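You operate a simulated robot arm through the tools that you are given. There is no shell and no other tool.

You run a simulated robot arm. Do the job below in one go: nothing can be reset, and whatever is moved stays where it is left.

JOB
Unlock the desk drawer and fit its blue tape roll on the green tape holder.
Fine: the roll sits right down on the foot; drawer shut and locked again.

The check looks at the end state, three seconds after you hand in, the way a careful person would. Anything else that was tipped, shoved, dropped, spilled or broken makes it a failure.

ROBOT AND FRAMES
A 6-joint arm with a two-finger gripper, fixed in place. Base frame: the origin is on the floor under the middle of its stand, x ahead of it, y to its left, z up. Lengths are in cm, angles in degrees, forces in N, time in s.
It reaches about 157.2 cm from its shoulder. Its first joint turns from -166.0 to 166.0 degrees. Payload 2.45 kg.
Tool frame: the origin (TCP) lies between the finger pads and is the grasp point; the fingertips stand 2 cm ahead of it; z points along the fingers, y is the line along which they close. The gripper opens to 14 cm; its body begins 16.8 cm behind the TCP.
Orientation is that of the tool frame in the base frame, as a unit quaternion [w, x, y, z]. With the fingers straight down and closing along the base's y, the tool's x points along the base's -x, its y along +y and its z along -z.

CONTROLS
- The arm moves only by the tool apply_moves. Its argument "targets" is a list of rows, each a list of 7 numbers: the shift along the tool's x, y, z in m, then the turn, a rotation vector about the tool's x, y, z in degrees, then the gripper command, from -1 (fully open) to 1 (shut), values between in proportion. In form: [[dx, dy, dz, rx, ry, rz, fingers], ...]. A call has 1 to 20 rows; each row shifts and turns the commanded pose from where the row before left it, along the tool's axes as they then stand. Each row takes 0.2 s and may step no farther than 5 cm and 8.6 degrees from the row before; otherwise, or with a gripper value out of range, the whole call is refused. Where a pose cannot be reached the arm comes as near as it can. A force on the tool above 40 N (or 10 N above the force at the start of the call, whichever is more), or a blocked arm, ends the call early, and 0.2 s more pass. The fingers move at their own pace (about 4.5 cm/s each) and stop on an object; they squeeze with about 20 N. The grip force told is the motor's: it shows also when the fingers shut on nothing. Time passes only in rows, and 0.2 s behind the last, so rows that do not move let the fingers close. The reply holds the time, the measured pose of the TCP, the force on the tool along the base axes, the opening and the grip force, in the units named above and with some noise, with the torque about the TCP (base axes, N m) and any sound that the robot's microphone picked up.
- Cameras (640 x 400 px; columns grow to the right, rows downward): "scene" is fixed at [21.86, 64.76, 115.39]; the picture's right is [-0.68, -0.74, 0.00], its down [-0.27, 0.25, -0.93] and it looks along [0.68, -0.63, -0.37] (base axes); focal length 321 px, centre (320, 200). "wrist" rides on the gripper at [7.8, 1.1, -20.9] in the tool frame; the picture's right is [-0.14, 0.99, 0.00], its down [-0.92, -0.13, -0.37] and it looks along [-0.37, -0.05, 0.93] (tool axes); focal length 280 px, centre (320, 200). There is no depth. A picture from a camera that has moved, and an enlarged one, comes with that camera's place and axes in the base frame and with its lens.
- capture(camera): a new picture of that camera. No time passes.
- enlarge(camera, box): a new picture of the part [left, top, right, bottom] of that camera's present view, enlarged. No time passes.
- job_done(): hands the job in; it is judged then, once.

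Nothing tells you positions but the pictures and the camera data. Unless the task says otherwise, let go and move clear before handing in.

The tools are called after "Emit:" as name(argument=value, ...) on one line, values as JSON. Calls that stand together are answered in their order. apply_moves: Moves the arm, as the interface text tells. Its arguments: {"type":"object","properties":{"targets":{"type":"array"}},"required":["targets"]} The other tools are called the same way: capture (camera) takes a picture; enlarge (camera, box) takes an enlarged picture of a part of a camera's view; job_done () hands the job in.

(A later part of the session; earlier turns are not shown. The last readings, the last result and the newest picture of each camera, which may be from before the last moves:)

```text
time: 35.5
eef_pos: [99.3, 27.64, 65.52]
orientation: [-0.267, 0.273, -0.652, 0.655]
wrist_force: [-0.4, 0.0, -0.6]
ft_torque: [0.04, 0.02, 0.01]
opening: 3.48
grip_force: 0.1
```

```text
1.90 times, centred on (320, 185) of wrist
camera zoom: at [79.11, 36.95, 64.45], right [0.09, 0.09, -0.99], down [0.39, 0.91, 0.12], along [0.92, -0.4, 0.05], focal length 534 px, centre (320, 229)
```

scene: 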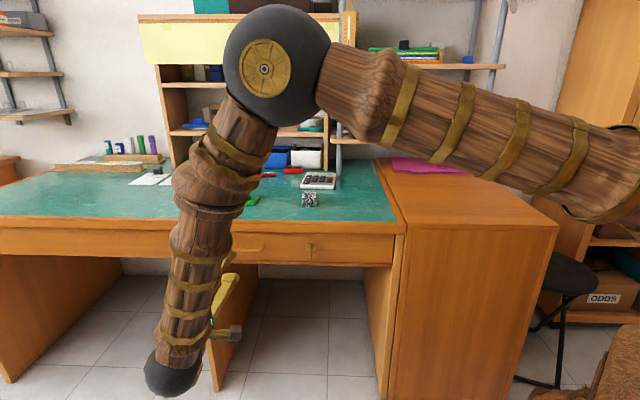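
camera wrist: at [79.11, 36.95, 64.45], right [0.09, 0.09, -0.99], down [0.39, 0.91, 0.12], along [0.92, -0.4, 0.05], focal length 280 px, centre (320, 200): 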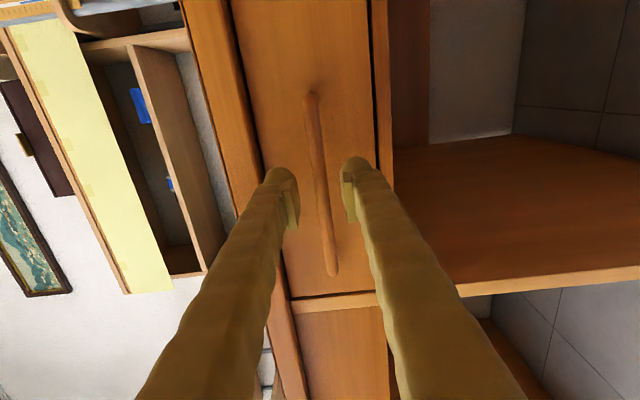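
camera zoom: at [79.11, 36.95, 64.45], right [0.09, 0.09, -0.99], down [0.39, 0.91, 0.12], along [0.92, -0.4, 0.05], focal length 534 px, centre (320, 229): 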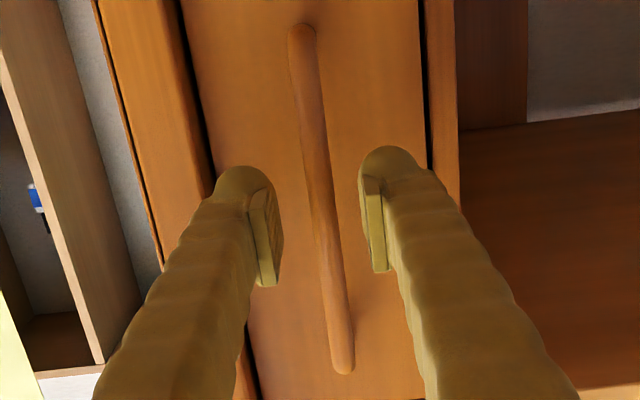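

The bar is about 2.3 cm ahead of the TCP. I'll go forward 1.9 cm and close on it.

Emit:
apply_moves(targets=[[-0.005, 0, 0.007, 0, 0, 0, 0.5], [-0.005, 0, 0.007, 0, 0, 0, 0.5], [0, 0, 0.005, 0, 0, 0, 0.5], [0, 0, 0, 0, 0, 0, 0.6], [0, 0, 0, 0, 0, 0, 0.8], [0, 0, 0, 0, 0, 0, 1.0], [0, 0, 0, 0, 0, 0, 1.0]])

Emit:
enlarge(camera="wrist", box=[220, 90, 420, 250])

```text
time: 37.1
eef_pos: [101.37, 27.11, 65.48]
orientation: [-0.267, 0.273, -0.652, 0.655]
wrist_force: [5.5, 3.1, -15.7]
ft_torque: [0.42, -0.48, 0.04]
opening: 0.71
grip_force: 35.1
```

```text
2.50 times, centred on (320, 170) of wrist
camera zoom: at [81.19, 36.29, 64.34], right [0.09, 0.09, -0.99], down [0.39, 0.91, 0.12], along [0.92, -0.4, 0.05], focal length 701 px, centre (320, 275)
```

zoom: 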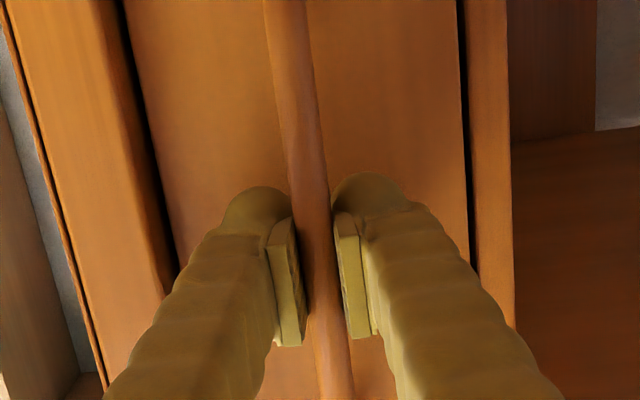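

I have the bar. I'll unload the slight height error and pull the drawer gently.

Emit:
apply_moves(targets=[[0, 0.0006, 0, 0, 0, 0, 1.0], [0, 0, -0.005, 0, 0, 0, 1.0], [0, 0, -0.01, 0, 0, 0, 1.0], [0, 0, -0.01, 0, 0, 0, 1.0], [0, 0, -0.01, 0, 0, 0, 1.0], [0, 0, 0, 0, 0, 0, 1.0]])

Emit:
enlarge(camera="wrist", box=[120, 0, 520, 250])

Emit:
enlarge(camera="scene", box=[150, 180, 420, 330])

```text
time: 38.5
eef_pos: [98.93, 29.59, 65.36]
orientation: [-0.267, 0.273, -0.652, 0.655]
wrist_force: [-7.6, -3.6, -24.2]
ft_torque: [0.45, -0.56, 0.44]
opening: 0.69
grip_force: 35.6
```

```text
1.60 times, centred on (320, 125) of wrist
camera zoom: at [78.72, 38.76, 64.34], right [0.09, 0.09, -0.99], down [0.39, 0.91, 0.12], along [0.92, -0.4, 0.05], focal length 449 px, centre (320, 320)
```

zoom: 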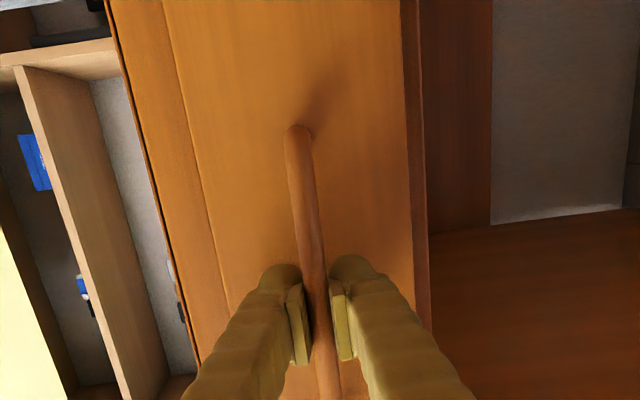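

```text
2.37 times, centred on (285, 255) of scene
camera zoom: at [21.86, 64.76, 115.39], right [-0.68, -0.74, 0.0], down [-0.27, 0.25, -0.93], along [0.68, -0.63, -0.37], focal length 761 px, centre (403, 70)
```

zoom: 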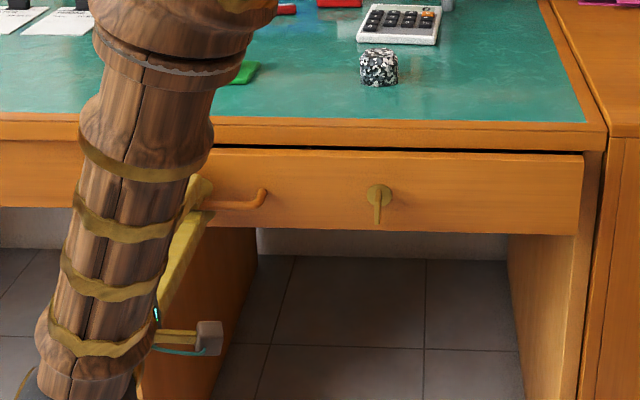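

The drawer is opening. I'll ease down 0.1 cm and keep pulling.

Emit:
apply_moves(targets=[[0, 0.001, -0.01, 0, 0, 0, 1.0], [0, 0, -0.015, 0, 0, 0, 1.0], [0, 0, -0.015, 0, 0, 0, 1.0], [0, 0, -0.015, 0, 0, 0, 1.0], [0, 0, -0.015, 0, 0, 0, 1.0], [0, 0, -0.015, 0, 0, 0, 1.0], [0, 0, -0.015, 0, 0, 0, 1.0], [0, 0, 0, 0, 0, 0, 1.0]])

Emit:
enlarge(camera="scene", box=[150, 180, 420, 330])

```text
time: 40.3
eef_pos: [91.86, 36.48, 65.35]
orientation: [-0.266, 0.272, -0.652, 0.655]
wrist_force: [-6.2, -2.4, 0.3]
ft_torque: [0.44, -0.42, 0.0]
opening: 0.67
grip_force: 35.5
```

```text
2.37 times, centred on (285, 255) of scene
camera zoom: at [21.86, 64.76, 115.39], right [-0.68, -0.74, 0.0], down [-0.27, 0.25, -0.93], along [0.68, -0.63, -0.37], focal length 761 px, centre (403, 70)
```

zoom: 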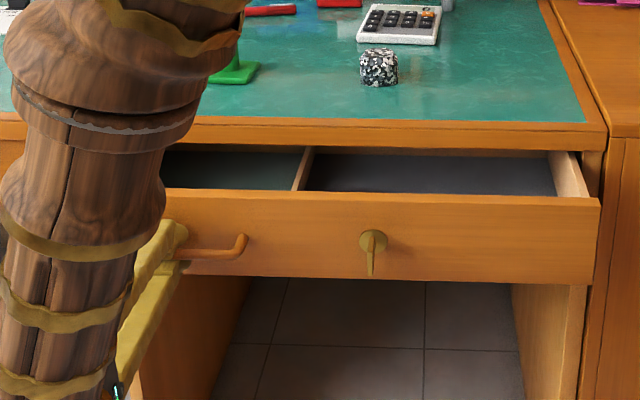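

Emit:
apply_moves(targets=[[0, 0, -0.015, 0, 0, 0, 1.0], [0, 0, -0.015, 0, 0, 0, 1.0], [0, 0, -0.015, 0, 0, 0, 1.0], [0, 0, -0.015, 0, 0, 0, 1.0], [0, 0, -0.015, 0, 0, 0, 1.0], [0, 0, -0.015, 0, 0, 0, 1.0], [0, 0, -0.015, 0, 0, 0, 1.0], [0, 0, 0, 0, 0, 0, 1.0]])

Emit:
capture(camera="scene")

Emit:
enlarge(camera="scene", box=[150, 180, 420, 330])

```text
time: 41.6
eef_pos: [86.43, 42.22, 65.48]
orientation: [-0.267, 0.271, -0.651, 0.656]
wrist_force: [-1.2, -3.3, 3.5]
ft_torque: [0.44, -0.44, 0.4]
opening: 0.71
grip_force: 34.7
stopped in row 6: the force on the tool passed its limit at 41 N (the readings are from after the stop); the commanded pose is now the measured one
```

```text
taken
```

scene: 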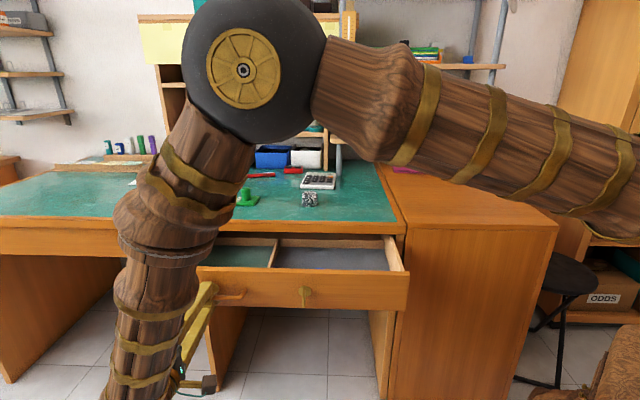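

```text
2.37 times, centred on (285, 255) of scene
camera zoom: at [21.86, 64.76, 115.39], right [-0.68, -0.74, 0.0], down [-0.27, 0.25, -0.93], along [0.68, -0.63, -0.37], focal length 761 px, centre (403, 70)
```

zoom: 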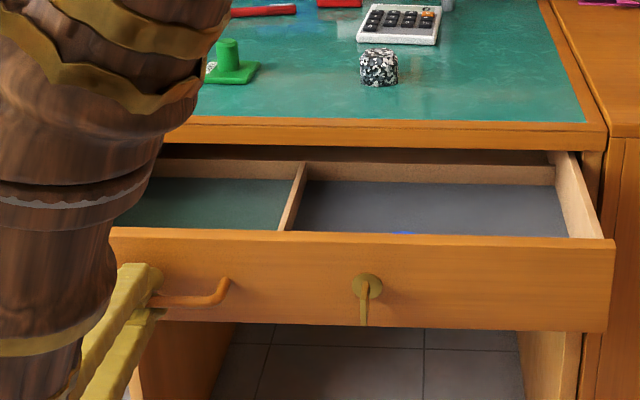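

The drawer hit its end stop at about 21 cm open. A bit of blue shows near the front of the right compartment. I'll release the handle, back away and rise.

Emit:
apply_moves(targets=[[0, 0, 0, 0, 0, 0, 0.6], [0, 0, 0, 0, 0, 0, 0.3], [0, 0, 0, 0, 0, 0, 0.3], [0, 0, -0.01, 0, 0, 0, 0.3], [0, 0, -0.025, 0, 0, 0, 0.3], [0, 0, -0.025, 0, 0, 0, 0.3], [0, 0, -0.025, 0, 0, 0, 0.3], [0, 0, 0, 0, 0, 0, 0.3]])

Emit:
capture(camera="scene")

Emit:
capture(camera="wrist")

```text
time: 43.4
eef_pos: [80.46, 48.29, 65.27]
orientation: [-0.267, 0.272, -0.651, 0.656]
wrist_force: [0.1, 0.3, -0.1]
ft_torque: [0.0, -0.01, -0.02]
opening: 4.91
grip_force: 0.1
```

```text
taken
```

scene: 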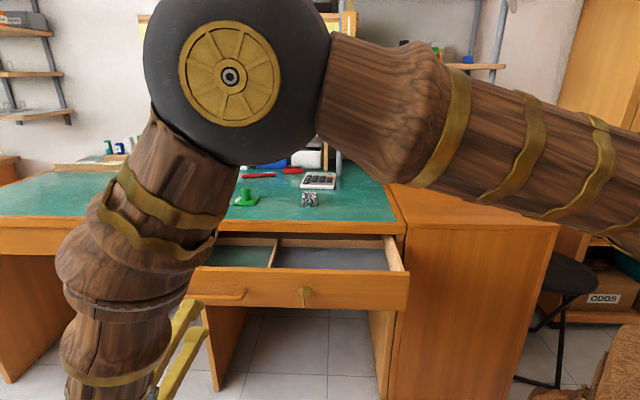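

```text
taken
camera wrist: at [60.23, 57.48, 64.18], right [0.09, 0.09, -0.99], down [0.39, 0.91, 0.12], along [0.91, -0.4, 0.05], focal length 280 px, centre (320, 200)
```

wrist: 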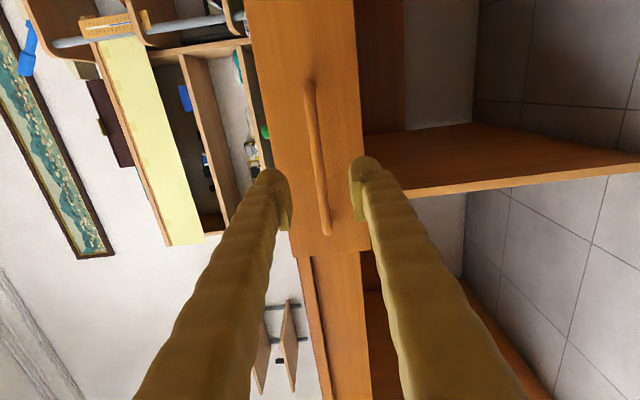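

Emit:
apply_moves(targets=[[0, -0.045, 0, 0, 0, 0, 0.3], [0, -0.045, 0, 0, 0, 0, 0.3], [0, -0.045, 0, 0, 0, 0, 0.3], [0, -0.045, 0, 0, 0, 0, 0.3], [0, -0.045, 0, 0, 0, 0, 0.3], [0, -0.045, 0, 0, 0, 0, 0.3], [0, -0.03, 0, 0, 0, 0, 0.3], [0, 0, 0, -8.5, 0, 0, 0.3], [0, 0, 0, -8.5, 0, 0, 0.3], [0, 0, 0, -8.5, 0, 0, 0.3], [0, 0, 0, -8.5, 0, 0, 0.3], [0, 0, 0, -8.5, 0, 0, 0.3], [0, 0, 0, -8.5, 0, 0, 0.3], [0, 0, 0, -8.5, 0, 0, 0.3], [0, 0, 0, -8.5, 0, 0, 0.3], [0, 0, 0, -8.5, 0, 0, 0.3], [0, 0, 0, -8.5, 0, 0, 0.3], [0, 0, 0, -5, 0, 0, 0.3], [0, 0, 0, 0, 0, 0, 0.3]])

Emit:
capture(camera="wrist")

Emit:
capture(camera="scene")

```text
time: 47.4
eef_pos: [80.56, 48.6, 95.38]
orientation: [-0.003, -0.38, 0.925, -0.003]
wrist_force: [-0.5, 0.4, 0.0]
ft_torque: [-0.01, 0.0, -0.02]
opening: 4.89
grip_force: 0.1
```

```text
taken
camera wrist: at [74.33, 43.93, 116.29], right [-0.6, 0.8, 0.0], down [0.74, 0.56, 0.36], along [0.29, 0.21, -0.93], focal length 280 px, centre (320, 200)
```

wrist: 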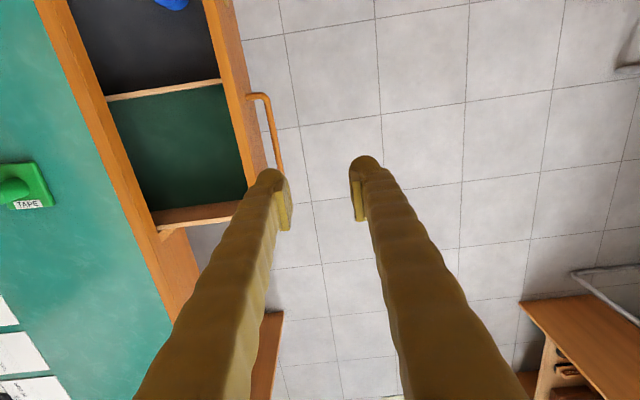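

```text
taken
```

scene: 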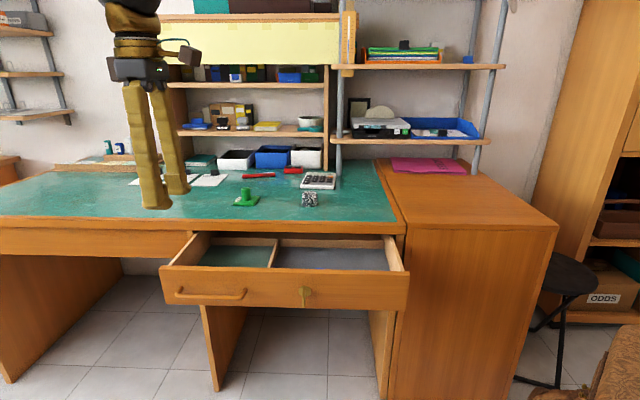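

The blue roll is in the right compartment. I'll move right and inward to look at it from above.

Emit:
apply_moves(targets=[[0.04, -0.025, 0, 0, 0, 0, -0.3], [0.04, -0.025, 0, 0, 0, 0, -0.3], [0.04, -0.025, 0, 0, 0, 0, -0.3], [0.04, -0.025, 0, 0, 0, 0, -0.3], [0.04, -0.025, 0, 0, 0, 0, -0.3], [0.04, -0.025, 0, 0, 0, 0, -0.3], [0.04, -0.025, 0, 0, 0, 0, -0.3], [0.02, -0.015, 0, 0, 0, 0, -0.3], [0, 0, 0, 0, 0, 0, -0.3]])

Emit:
capture(camera="wrist")

Emit:
capture(camera="scene")

```text
time: 49.4
eef_pos: [72.67, 14.01, 95.67]
orientation: [-0.004, -0.381, 0.924, -0.003]
wrist_force: [-0.1, 0.2, 0.2]
ft_torque: [-0.01, -0.05, 0.04]
opening: 9.11
grip_force: 0.0
```

```text
taken
camera wrist: at [66.45, 9.38, 116.57], right [-0.6, 0.8, 0.0], down [0.74, 0.56, 0.36], along [0.29, 0.21, -0.93], focal length 280 px, centre (320, 200)
```

wrist: 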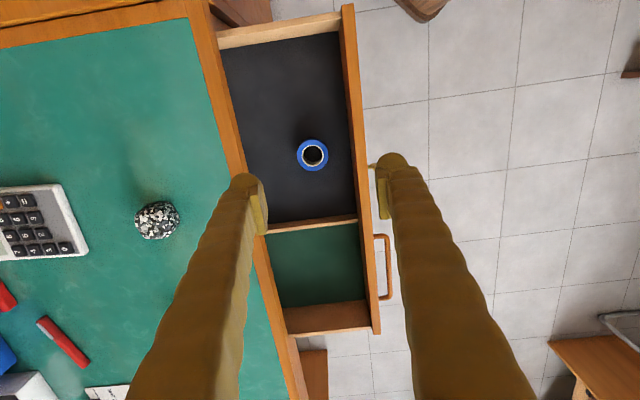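

```text
taken
```

scene: 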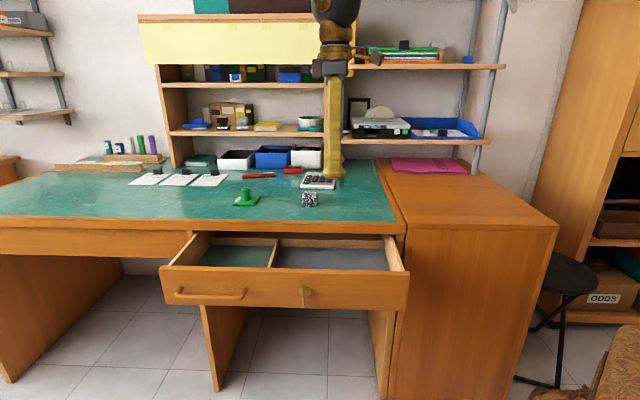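

Emit:
enlarge(camera="wrist", box=[280, 120, 350, 185])

Emit:
enlarge(camera="wrist", box=[200, 0, 400, 240])

Emit:
enlarge(camera="scene", box=[225, 175, 275, 215])

```text
6.15 times, centred on (315, 152) of wrist
camera zoom: at [66.45, 9.38, 116.57], right [-0.6, 0.8, 0.0], down [0.74, 0.56, 0.36], along [0.29, 0.21, -0.93], focal length 1726 px, centre (351, 492)
```

zoom: 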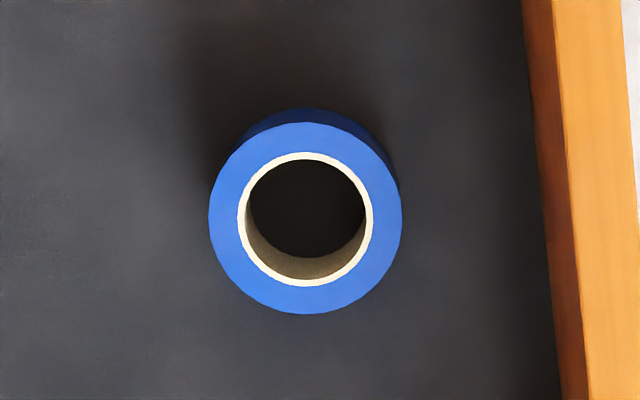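

```text
1.67 times, centred on (300, 120) of wrist
camera zoom: at [66.45, 9.38, 116.57], right [-0.6, 0.8, 0.0], down [0.74, 0.56, 0.36], along [0.29, 0.21, -0.93], focal length 467 px, centre (353, 333)
```

zoom: 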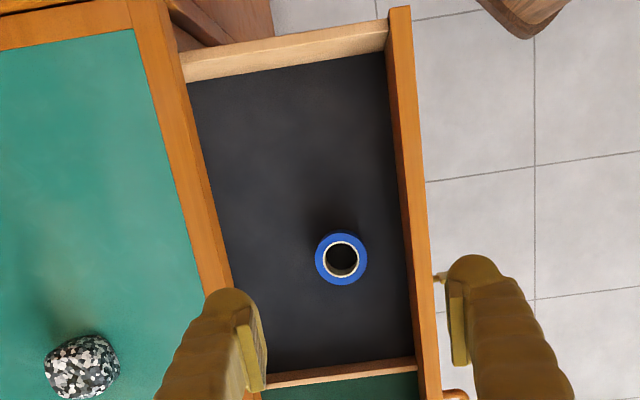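

```text
10.00 times, centred on (250, 195) of scene
camera zoom: at [21.86, 64.76, 115.39], right [-0.68, -0.74, 0.0], down [-0.27, 0.25, -0.93], along [0.68, -0.63, -0.37], focal length 3210 px, centre (1020, 250)
```

zoom: 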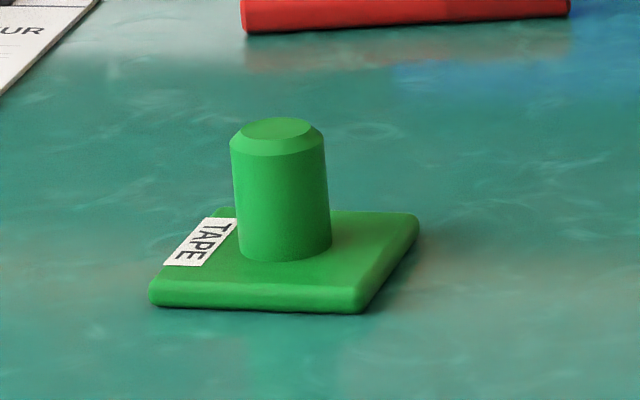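

The blue roll (about 6 cm across, 2.5 cm tall, hole about 3.7 cm) stands flat near e≈65, n≈-43.5 in the drawer. The green post is about 3.1 cm across. I'll turn the hand 90° so the fingers close along the drawer's length, where there's more room, then go above the roll.

Emit:
apply_moves(targets=[[0, 0, 0, 0, -0.5, 0, -0.1], [0, 0, 0, 0, 0, 8.5, -0.1], [0, 0, 0, 0, 0, 8.5, -0.1], [0, 0, 0, 0, 0, 8.5, -0.1], [0, 0, 0, 0, 0, 8.5, -0.1], [0, 0, 0, 0, 0, 8.5, -0.1], [0, 0, 0, 0, 0, 8.5, -0.1], [0, 0, 0, 0, 0, 8.5, -0.1], [0, 0, 0, 0, 0, 8.5, -0.1], [0, 0, 0, 0, 0, 8.5, -0.1], [0, 0, 0, 0, 0, 8.5, -0.1], [0, 0, 0, 0, 0, 5, -0.1], [0, 0, 0, 0, 0, 0, -0.1]])

Emit:
capture(camera="wrist")

```text
time: 52.2
eef_pos: [72.46, 13.91, 95.67]
orientation: [0.001, 0.385, 0.923, 0.0]
wrist_force: [-0.1, -0.3, -0.1]
ft_torque: [0.0, -0.01, -0.01]
opening: 7.7
grip_force: 0.1
```

```text
taken
camera wrist: at [67.82, 20.24, 116.5], right [0.8, 0.6, 0.0], down [0.56, -0.74, 0.37], along [0.22, -0.3, -0.93], focal length 280 px, centre (320, 200)
```

wrist: 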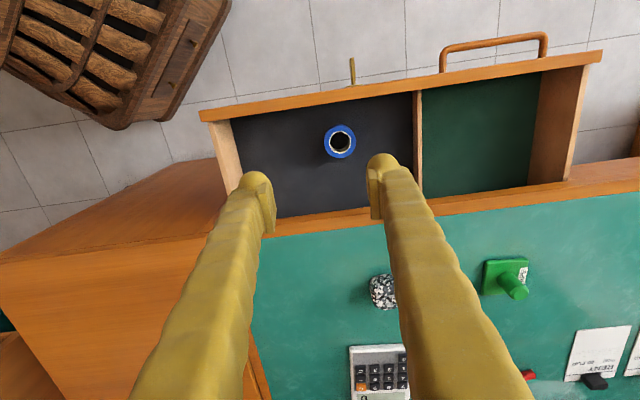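

Emit:
enlarge(camera="wrist", box=[305, 110, 375, 175])

Emit:
enlarge(camera="wrist", box=[460, 240, 560, 310])

```text
6.15 times, centred on (340, 142) of wrist
camera zoom: at [67.82, 20.24, 116.5], right [0.8, 0.6, 0.0], down [0.56, -0.74, 0.37], along [0.22, -0.3, -0.93], focal length 1726 px, centre (197, 554)
```

zoom: 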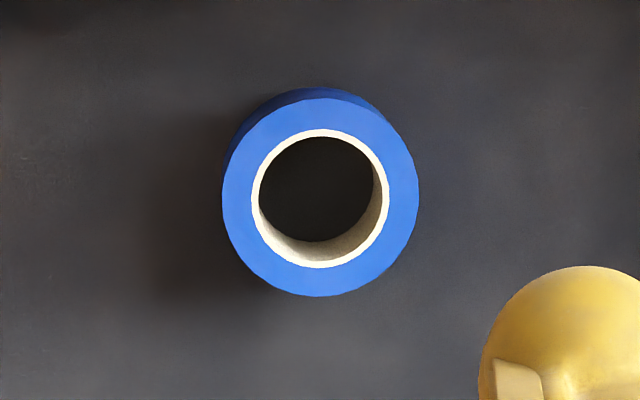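

```text
5.71 times, centred on (510, 275) of wrist
camera zoom: at [67.82, 20.24, 116.5], right [0.8, 0.6, 0.0], down [0.56, -0.74, 0.37], along [0.22, -0.3, -0.93], focal length 1602 px, centre (-766, -229)
```

zoom: 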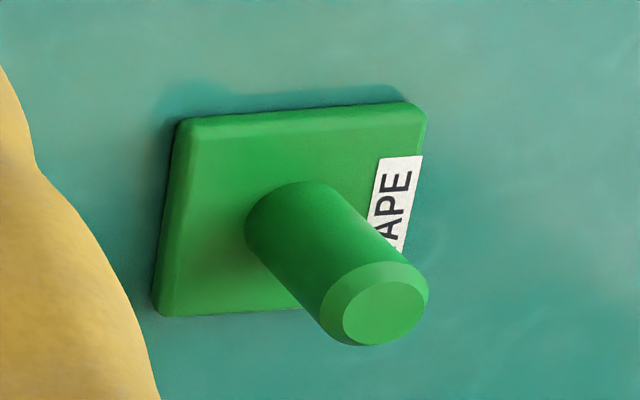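

I have a good overhead view. The roll centre is about e=64.5, n=-43.4, and I'll go down above it to refine.

Emit:
apply_moves(targets=[[-0.01, 0.017, 0.04, 0, 0, 0, -0.1], [-0.01, 0.017, 0.04, 0, 0, 0, -0.1], [0, 0, 0.04, 0, 0, 0, -0.1], [0, 0, 0.04, 0, 0, 0, -0.1], [0, 0, 0, 0, 0, 0, -0.1]])

Emit:
capture(camera="wrist")

Emit:
enlarge(camera="wrist", box=[270, 110, 370, 210])

Emit:
capture(camera="scene")

```text
time: 53.4
eef_pos: [76.28, 14.79, 79.78]
orientation: [0.001, 0.384, 0.923, -0.001]
wrist_force: [0.1, 0.5, 0.7]
ft_torque: [-0.01, 0.01, -0.01]
opening: 7.72
grip_force: 0.1
```

```text
taken
camera wrist: at [71.61, 21.14, 100.58], right [0.8, 0.6, 0.0], down [0.56, -0.74, 0.37], along [0.22, -0.3, -0.93], focal length 280 px, centre (320, 200)
```

wrist: 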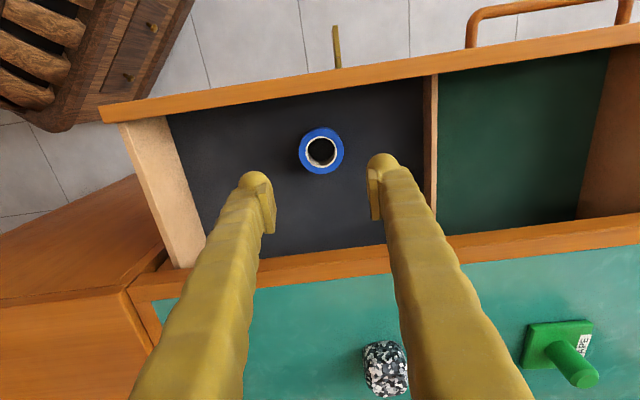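

```text
4.00 times, centred on (320, 160) of wrist
camera zoom: at [71.61, 21.14, 100.58], right [0.8, 0.6, 0.0], down [0.56, -0.74, 0.37], along [0.22, -0.3, -0.93], focal length 1122 px, centre (320, 360)
```

zoom: 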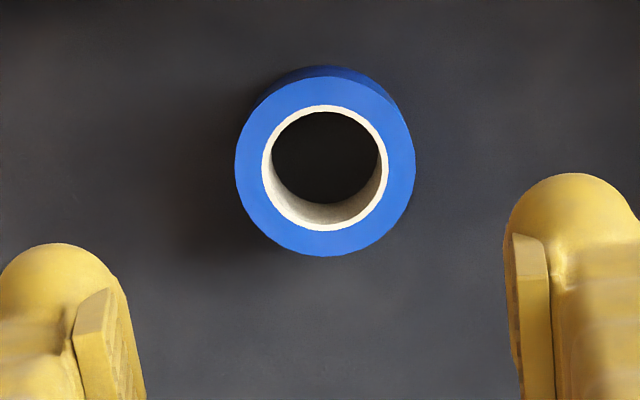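

```text
taken
```

scene: 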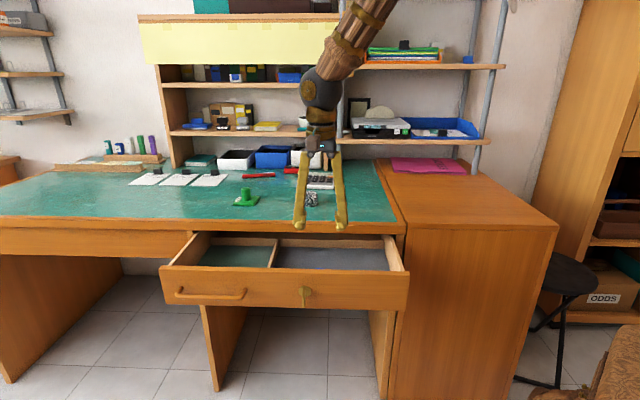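

Triangulating, the roll is at e=64.55, n=-43.75 with its top at z≈63 and the drawer floor at z≈60.5. I'll centre and descend to just above it.

Emit:
apply_moves(targets=[[-0.0027, 0.0015, 0.03, 0, 0, 0, -0.1], [0, 0, 0.03, 0, 0, 0, -0.1], [0, 0, 0.03, 0, 0, 0, -0.1], [0, 0, 0.03, 0, 0, 0, -0.1], [0, 0, 0.015, 0, 0, 0, -0.1], [0, 0, 0, 0, 0, 0, -0.1]])

Emit:
capture(camera="wrist")

Emit:
enlarge(camera="scene", box=[250, 170, 410, 320])

```text
time: 54.8
eef_pos: [76.87, 14.73, 66.12]
orientation: [0.002, 0.384, 0.923, -0.001]
wrist_force: [0.2, -0.6, 0.1]
ft_torque: [0.02, -0.03, -0.01]
opening: 7.67
grip_force: 0.1
```

```text
taken
camera wrist: at [72.09, 21.02, 86.97], right [0.8, 0.6, 0.0], down [0.56, -0.74, 0.37], along [0.22, -0.3, -0.93], focal length 280 px, centre (320, 200)
```

wrist: 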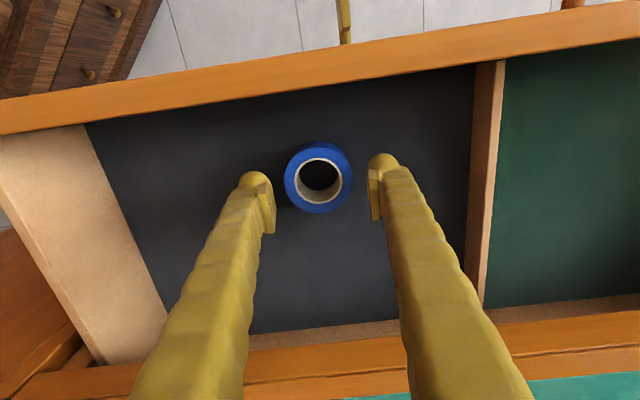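

```text
2.67 times, centred on (330, 245) of scene
camera zoom: at [21.86, 64.76, 115.39], right [-0.68, -0.74, 0.0], down [-0.27, 0.25, -0.93], along [0.68, -0.63, -0.37], focal length 856 px, centre (293, 80)
```

zoom: 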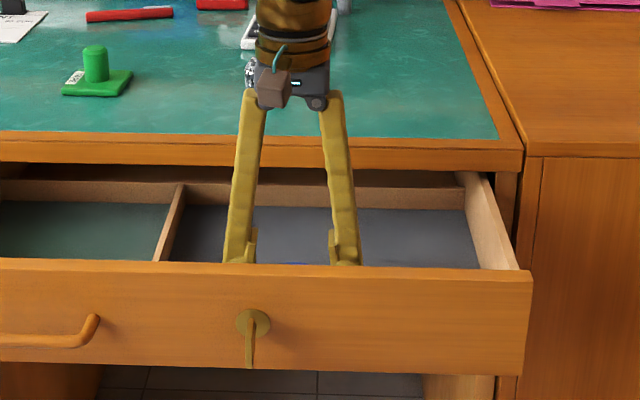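

Emit:
enlarge(camera="wrist", box=[240, 120, 400, 240])

```text
3.33 times, centred on (320, 180) of wrist
camera zoom: at [72.09, 21.02, 86.97], right [0.8, 0.6, 0.0], down [0.56, -0.74, 0.37], along [0.22, -0.3, -0.93], focal length 935 px, centre (320, 267)
```

zoom: 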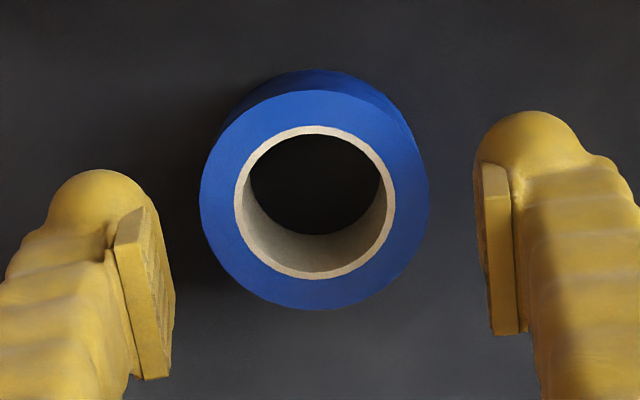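

The roll sits centrally between the fingers (top z≈63.4). I'll lower around it in small steps.

Emit:
apply_moves(targets=[[0.0015, -0.0005, 0.01, 0, 0, 0, -0.1], [0, 0, 0.01, 0, 0, 0, -0.1], [0, 0, 0.006, 0, 0, 0, -0.1], [0, 0, 0.004, 0, 0, 0, -0.1], [0, 0, 0, 0, 0, 0, -0.1]])

Emit:
enlarge(camera="wrist", box=[240, 120, 400, 240])

```text
time: 56.0
eef_pos: [76.68, 14.92, 63.06]
orientation: [0.001, 0.385, 0.923, 0.0]
wrist_force: [-0.3, 0.4, -0.3]
ft_torque: [-0.01, 0.05, 0.0]
opening: 7.71
grip_force: 0.0
```

```text
3.33 times, centred on (320, 180) of wrist
camera zoom: at [71.98, 21.22, 83.95], right [0.8, 0.6, 0.0], down [0.56, -0.74, 0.37], along [0.22, -0.3, -0.93], focal length 935 px, centre (320, 267)
```

zoom: 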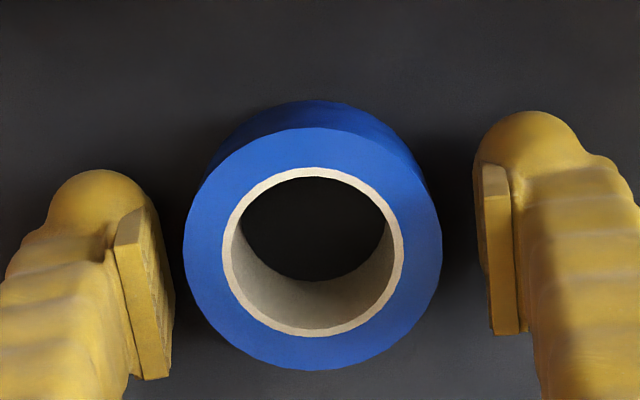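

The tips are now just above the drawer floor and around the roll. I'll close on it.

Emit:
apply_moves(targets=[[0.0012, -0.0012, 0, 0, 0, 0, 0.05], [0, 0, 0, 0, 0, 0, 0.12], [0, 0, 0, 0, 0, 0, 0.2], [0, 0, 0, 0, 0, 0, 0.4], [0, 0, 0, 0, 0, 0, 0.6], [0, 0, 0, 0, 0, 0, 0.6]])

Emit:
enlarge(camera="wrist", box=[240, 120, 400, 240])

```text
time: 57.4
eef_pos: [76.45, 14.81, 63.13]
orientation: [0.001, 0.385, 0.923, 0.0]
wrist_force: [0.4, -0.2, 4.2]
ft_torque: [-0.02, 0.0, -0.06]
opening: 5.99
grip_force: 19.8
```

```text
3.33 times, centred on (320, 180) of wrist
camera zoom: at [71.75, 21.17, 84.0], right [0.8, 0.6, 0.0], down [0.56, -0.74, 0.37], along [0.22, -0.3, -0.93], focal length 935 px, centre (320, 267)
```

zoom: 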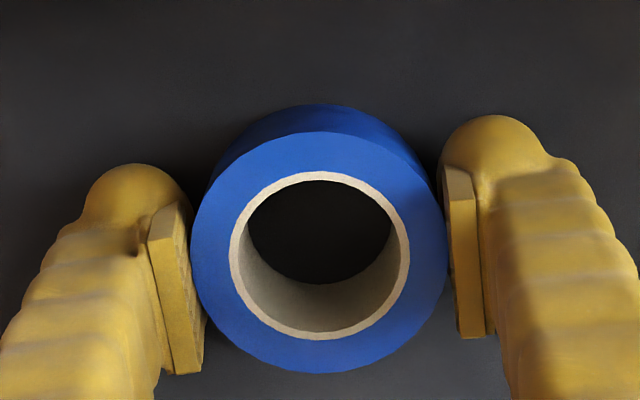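

The roll is gripped and centred, but the tips are almost at its bottom. I'll re-grip 0.4 cm higher so the roll's bottom extends below the tips.

Emit:
apply_moves(targets=[[0, 0, 0, 0, 0, 0, 0.0], [0, 0, 0, 0, 0, 0, 0.0], [0, 0, -0.004, 0, 0, 0, 0.0], [0, 0, 0, 0, 0, 0, 0.1], [0, 0, 0, 0, 0, 0, 0.25], [0, 0, 0, 0, 0, 0, 0.4], [0, 0, 0, 0, 0, 0, 0.6], [0, 0, 0, 0, 0, 0, 0.6]])

Emit:
enlarge(camera="wrist", box=[240, 120, 400, 240])

```text
time: 59.2
eef_pos: [76.53, 14.86, 63.56]
orientation: [0.001, 0.384, 0.923, 0.0]
wrist_force: [-0.1, 0.9, 2.6]
ft_torque: [0.01, 0.01, -0.04]
opening: 5.97
grip_force: 19.8
```

```text
3.33 times, centred on (320, 180) of wrist
camera zoom: at [71.76, 21.19, 84.39], right [0.8, 0.6, 0.0], down [0.56, -0.74, 0.37], along [0.22, -0.3, -0.93], focal length 935 px, centre (320, 267)
```

zoom: 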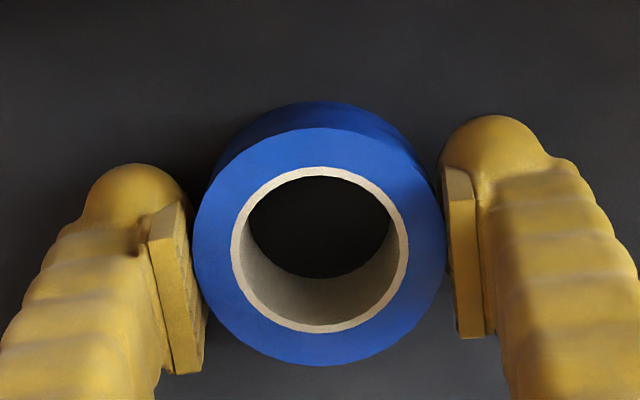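

Good grip, with the roll centred on the tool axis. I'll lift it straight up, slowly at first.

Emit:
apply_moves(targets=[[0, 0, -0.005, 0, 0, 0, 0.6], [0, 0, -0.01, 0, 0, 0, 0.6], [0, 0, -0.02, 0, 0, 0, 0.6], [0, 0, -0.03, 0, 0, 0, 0.6], [0, 0, -0.04, 0, 0, 0, 0.6], [0, 0, -0.04, 0, 0, 0, 0.6], [0, 0, -0.04, 0, 0, 0, 0.6], [0, 0, -0.04, 0, 0, 0, 0.6], [0, 0, 0, 0, 0, 0, 0.6]])

Emit:
capture(camera="wrist")

Emit:
capture(camera="scene")

```text
time: 61.2
eef_pos: [76.47, 14.69, 86.16]
orientation: [0.001, 0.384, 0.923, 0.0]
wrist_force: [0.8, 0.4, -1.3]
ft_torque: [-0.01, 0.01, -0.02]
opening: 5.95
grip_force: 20.3
```

```text
taken
camera wrist: at [71.73, 20.97, 106.99], right [0.8, 0.6, 0.0], down [0.56, -0.74, 0.37], along [0.22, -0.3, -0.93], focal length 280 px, centre (320, 200)
```

wrist: 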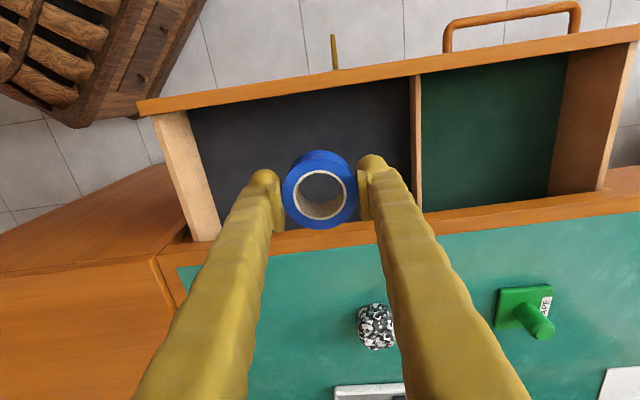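

```text
taken
```

scene: 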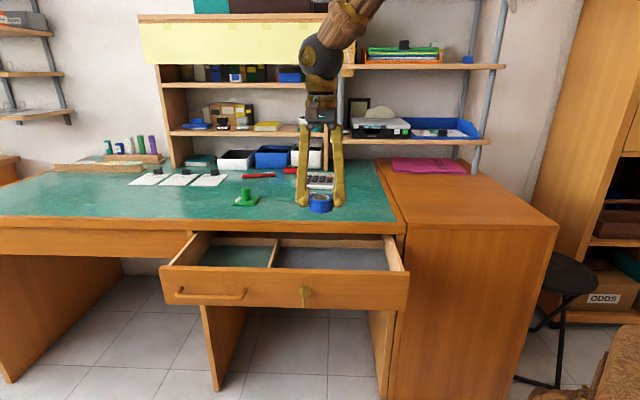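

The roll is held. I'll move toward the holder, stopping short so the camera can see the post past the roll.

Emit:
apply_moves(targets=[[-0.025, 0.03, 0, 0, 0, 0, 0.6], [-0.025, 0.04, 0, 0, 0, 0, 0.6], [-0.025, 0.04, 0, 0, 0, 0, 0.6], [-0.025, 0.04, 0, 0, 0, 0, 0.6], [-0.025, 0.04, 0, 0, 0, 0, 0.6], [-0.02, 0.04, 0, 0, 0, 0, 0.6], [-0.018, 0.034, 0, 0, 0, 0, 0.6], [0, 0, 0, 0, 0, 0, 0.6]])

Emit:
capture(camera="wrist")

Emit:
enlarge(camera="wrist", box=[260, 140, 400, 290])

Emit:
enlarge(camera="scene", box=[190, 130, 290, 220])

```text
time: 63.0
eef_pos: [106.52, 21.95, 86.01]
orientation: [0.001, 0.384, 0.923, -0.001]
wrist_force: [0.5, -0.4, -0.9]
ft_torque: [0.02, -0.03, -0.02]
opening: 5.96
grip_force: 20.0
```

```text
taken
camera wrist: at [101.77, 28.25, 106.85], right [0.8, 0.6, 0.0], down [0.56, -0.74, 0.37], along [0.22, -0.3, -0.93], focal length 280 px, centre (320, 200)
```

wrist: 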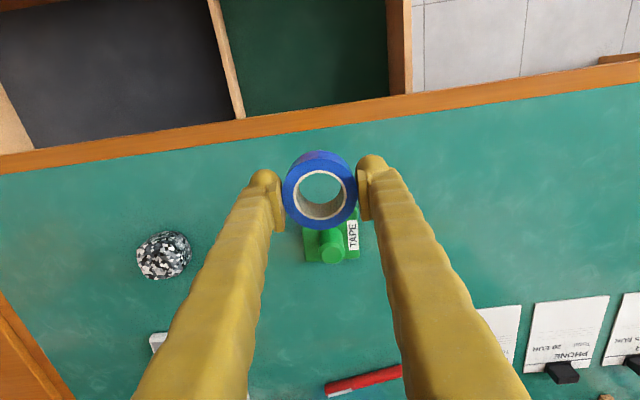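

```text
2.67 times, centred on (330, 215) of wrist
camera zoom: at [101.77, 28.25, 106.85], right [0.8, 0.6, 0.0], down [0.56, -0.74, 0.37], along [0.22, -0.3, -0.93], focal length 748 px, centre (293, 160)
```

zoom: 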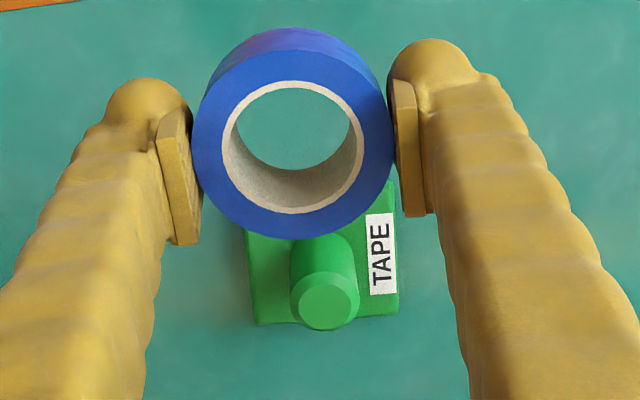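

```text
4.44 times, centred on (240, 175) of scene
camera zoom: at [21.86, 64.76, 115.39], right [-0.68, -0.74, 0.0], down [-0.27, 0.25, -0.93], along [0.68, -0.63, -0.37], focal length 1427 px, centre (676, 311)
```

zoom: 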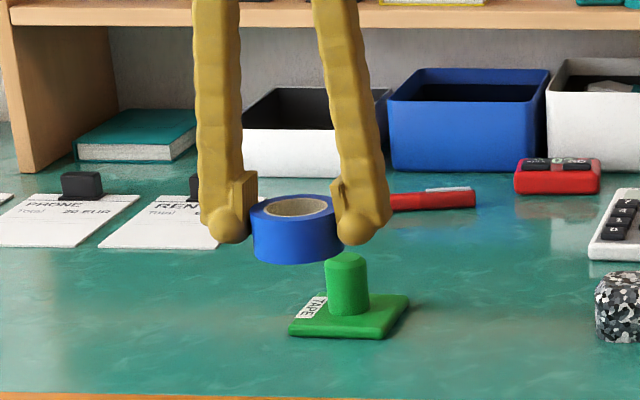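

Emit:
enlarge(camera="wrist", box=[295, 205, 375, 275])

Emit:
enlarge(camera="scene", box=[225, 160, 285, 215])

```text
5.71 times, centred on (335, 240) of wrist
camera zoom: at [101.77, 28.25, 106.85], right [0.8, 0.6, 0.0], down [0.56, -0.74, 0.37], along [0.22, -0.3, -0.93], focal length 1602 px, centre (234, -29)
```

zoom: 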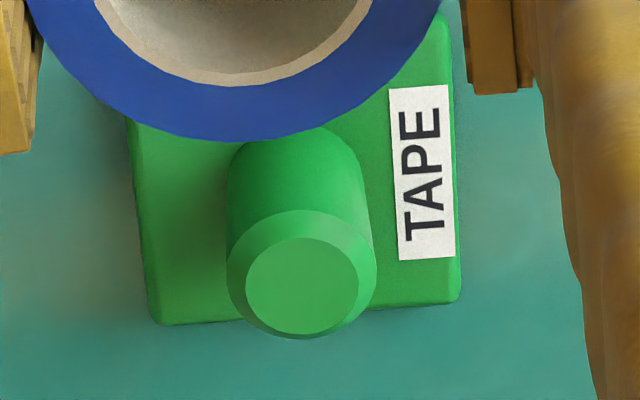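

```text
7.27 times, centred on (255, 188) of scene
camera zoom: at [21.86, 64.76, 115.39], right [-0.68, -0.74, 0.0], down [-0.27, 0.25, -0.93], along [0.68, -0.63, -0.37], focal length 2334 px, centre (793, 291)
```

zoom: 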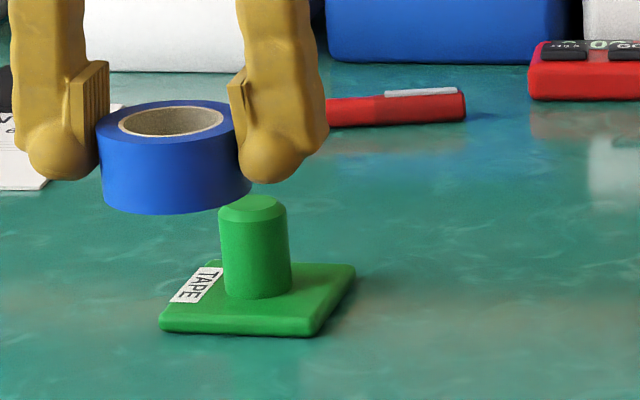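

The post top centre is about 10.3 cm inward of the roll and 6.8 cm below the TCP (z≈79.2). I'll move above it and look through the hole.

Emit:
apply_moves(targets=[[-0.025, 0, 0, 0, 0, 0, 0.6], [-0.03, 0, 0, 0, 0, 0, 0.6], [-0.03, 0, 0, 0, 0, 0, 0.6], [-0.0177, -0.0004, 0, 0, 0, 0, 0.6], [0, 0, 0.01, 0, 0, 0, 0.6], [0, 0, 0.01, 0, 0, 0, 0.6], [0, 0, 0, 0, 0, 0, 0.6]])

Emit:
enlarge(camera="wrist", box=[260, 140, 380, 240])

Emit:
enlarge(camera="scene", box=[220, 155, 280, 215])

```text
time: 64.6
eef_pos: [113.8, 14.61, 84.28]
orientation: [0.001, 0.385, 0.923, -0.001]
wrist_force: [-0.2, -0.5, -1.0]
ft_torque: [0.0, 0.01, -0.02]
opening: 5.98
grip_force: 19.7
```

```text
4.00 times, centred on (320, 190) of wrist
camera zoom: at [109.0, 20.88, 105.03], right [0.8, 0.6, 0.0], down [0.56, -0.74, 0.37], along [0.22, -0.3, -0.93], focal length 1122 px, centre (320, 240)
```

zoom: 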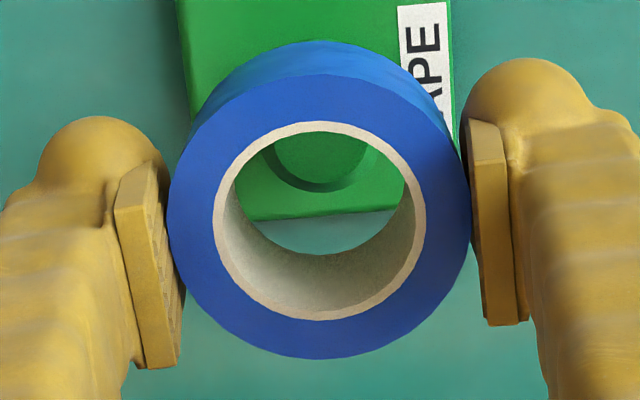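

```text
6.67 times, centred on (250, 185) of scene
camera zoom: at [21.86, 64.76, 115.39], right [-0.68, -0.74, 0.0], down [-0.27, 0.25, -0.93], along [0.68, -0.63, -0.37], focal length 2140 px, centre (787, 300)
```

zoom: 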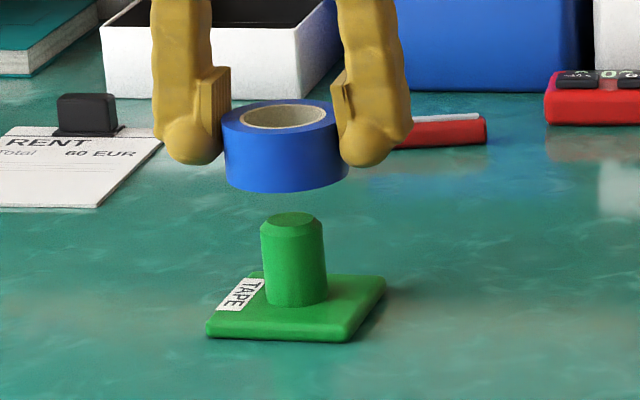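

The post top shows through the hole just where predicted, aligned within about 0.1 cm. I'll lower 2 cm more and check again.

Emit:
apply_moves(targets=[[0, 0, 0.007, 0, 0, 0, 0.6], [0, 0, 0.007, 0, 0, 0, 0.6], [0, 0, 0.005, 0, 0, 0, 0.6], [0, 0, 0, 0, 0, 0, 0.6]])

Emit:
enlarge(camera="wrist", box=[280, 155, 360, 225])

Emit:
enlarge(camera="scene", box=[220, 165, 270, 215])

```text
time: 65.6
eef_pos: [113.83, 14.51, 82.25]
orientation: [0.002, 0.384, 0.923, 0.0]
wrist_force: [-0.5, -0.8, -1.5]
ft_torque: [0.02, 0.02, -0.01]
opening: 5.95
grip_force: 20.3
```

```text
5.71 times, centred on (320, 190) of wrist
camera zoom: at [109.09, 20.86, 103.1], right [0.8, 0.6, 0.0], down [0.56, -0.74, 0.37], along [0.22, -0.3, -0.93], focal length 1602 px, centre (320, 257)
```

zoom: 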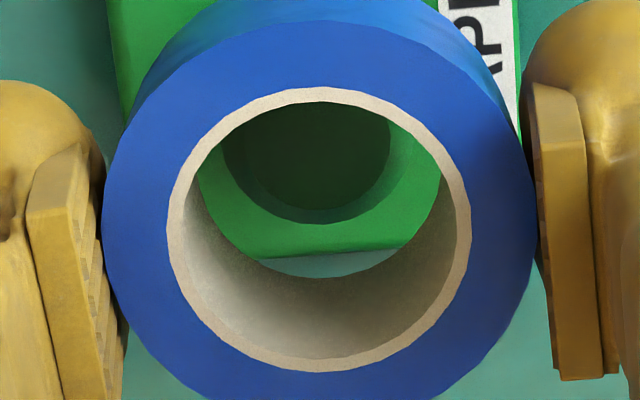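

```text
8.00 times, centred on (245, 190) of scene
camera zoom: at [21.86, 64.76, 115.39], right [-0.68, -0.74, 0.0], down [-0.27, 0.25, -0.93], along [0.68, -0.63, -0.37], focal length 2568 px, centre (920, 280)
```

zoom: 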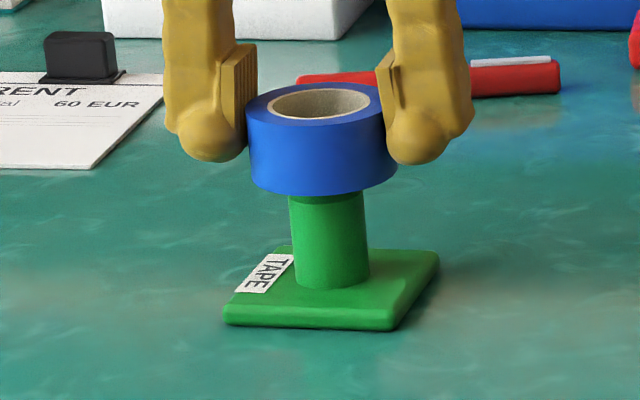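

Emit:
enlarge(camera="wrist", box=[300, 170, 345, 210])

Emit:
enlarge(camera="scene", box=[235, 170, 260, 200])

```text
10.00 times, centred on (322, 190) of wrist
camera zoom: at [109.09, 20.86, 103.1], right [0.8, 0.6, 0.0], down [0.56, -0.74, 0.37], along [0.22, -0.3, -0.93], focal length 2804 px, centre (295, 300)
```

zoom: 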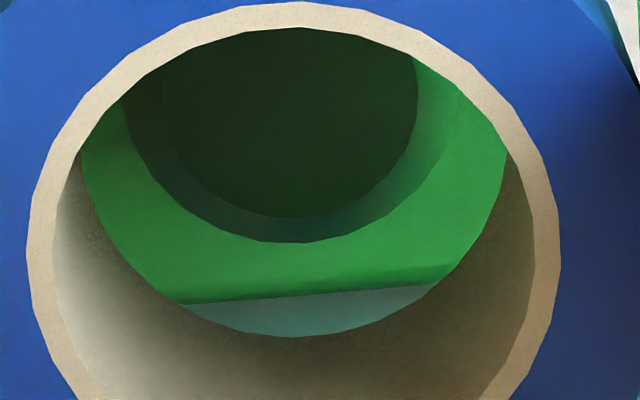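

```text
13.33 times, centred on (248, 185) of scene
camera zoom: at [21.86, 64.76, 115.39], right [-0.68, -0.74, 0.0], down [-0.27, 0.25, -0.93], along [0.68, -0.63, -0.37], focal length 4280 px, centre (1287, 400)
```

zoom: 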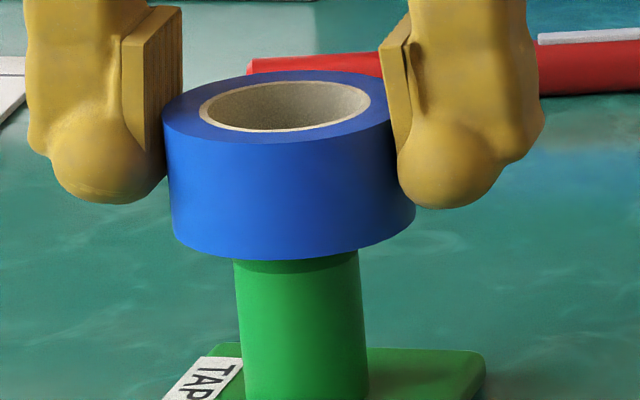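

By comparing hole and post in the same view, the roll needs to come about 0.18 cm outward. I'll correct and start lowering gently over the post.

Emit:
apply_moves(targets=[[0.0018, -0.0003, 0, 0, 0, 0, 0.6], [0, 0, 0.004, 0, 0, 0, 0.6], [0, 0, 0.004, 0, 0, 0, 0.6], [0, 0, 0.003, 0, 0, 0, 0.6], [0, 0, 0, 0, 0, 0, 0.6]])

Emit:
enlarge(camera="wrist", box=[300, 170, 345, 210])

Emit:
enlarge(camera="scene", box=[225, 165, 270, 215])

```text
time: 66.8
eef_pos: [113.78, 14.79, 81.16]
orientation: [0.002, 0.384, 0.923, 0.0]
wrist_force: [0.7, -0.3, -0.4]
ft_torque: [0.04, 0.02, 0.0]
opening: 5.95
grip_force: 20.1
```

```text
10.00 times, centred on (322, 190) of wrist
camera zoom: at [108.99, 21.05, 101.99], right [0.8, 0.6, 0.0], down [0.56, -0.74, 0.37], along [0.22, -0.3, -0.93], focal length 2804 px, centre (295, 300)
```

zoom: 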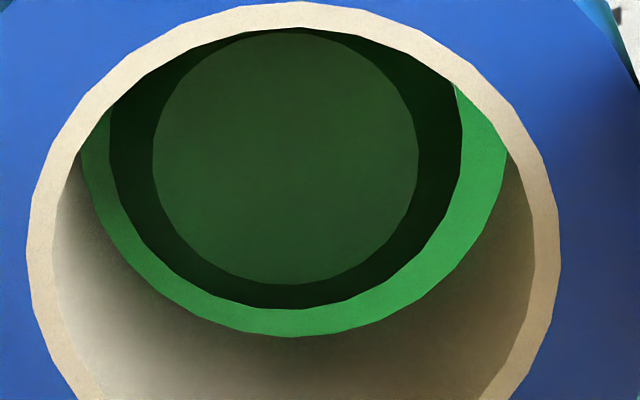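

```text
8.00 times, centred on (248, 190) of scene
camera zoom: at [21.86, 64.76, 115.39], right [-0.68, -0.74, 0.0], down [-0.27, 0.25, -0.93], along [0.68, -0.63, -0.37], focal length 2568 px, centre (900, 280)
```

zoom: 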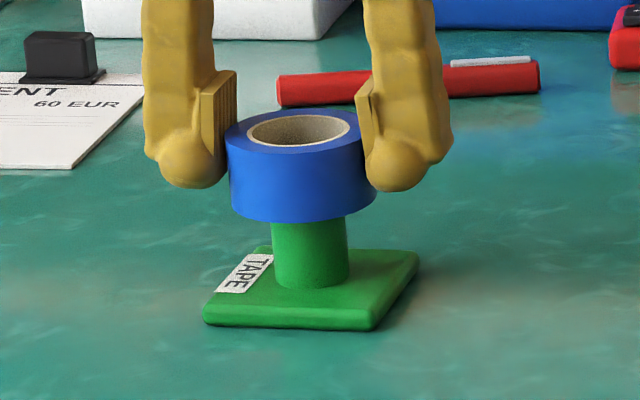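

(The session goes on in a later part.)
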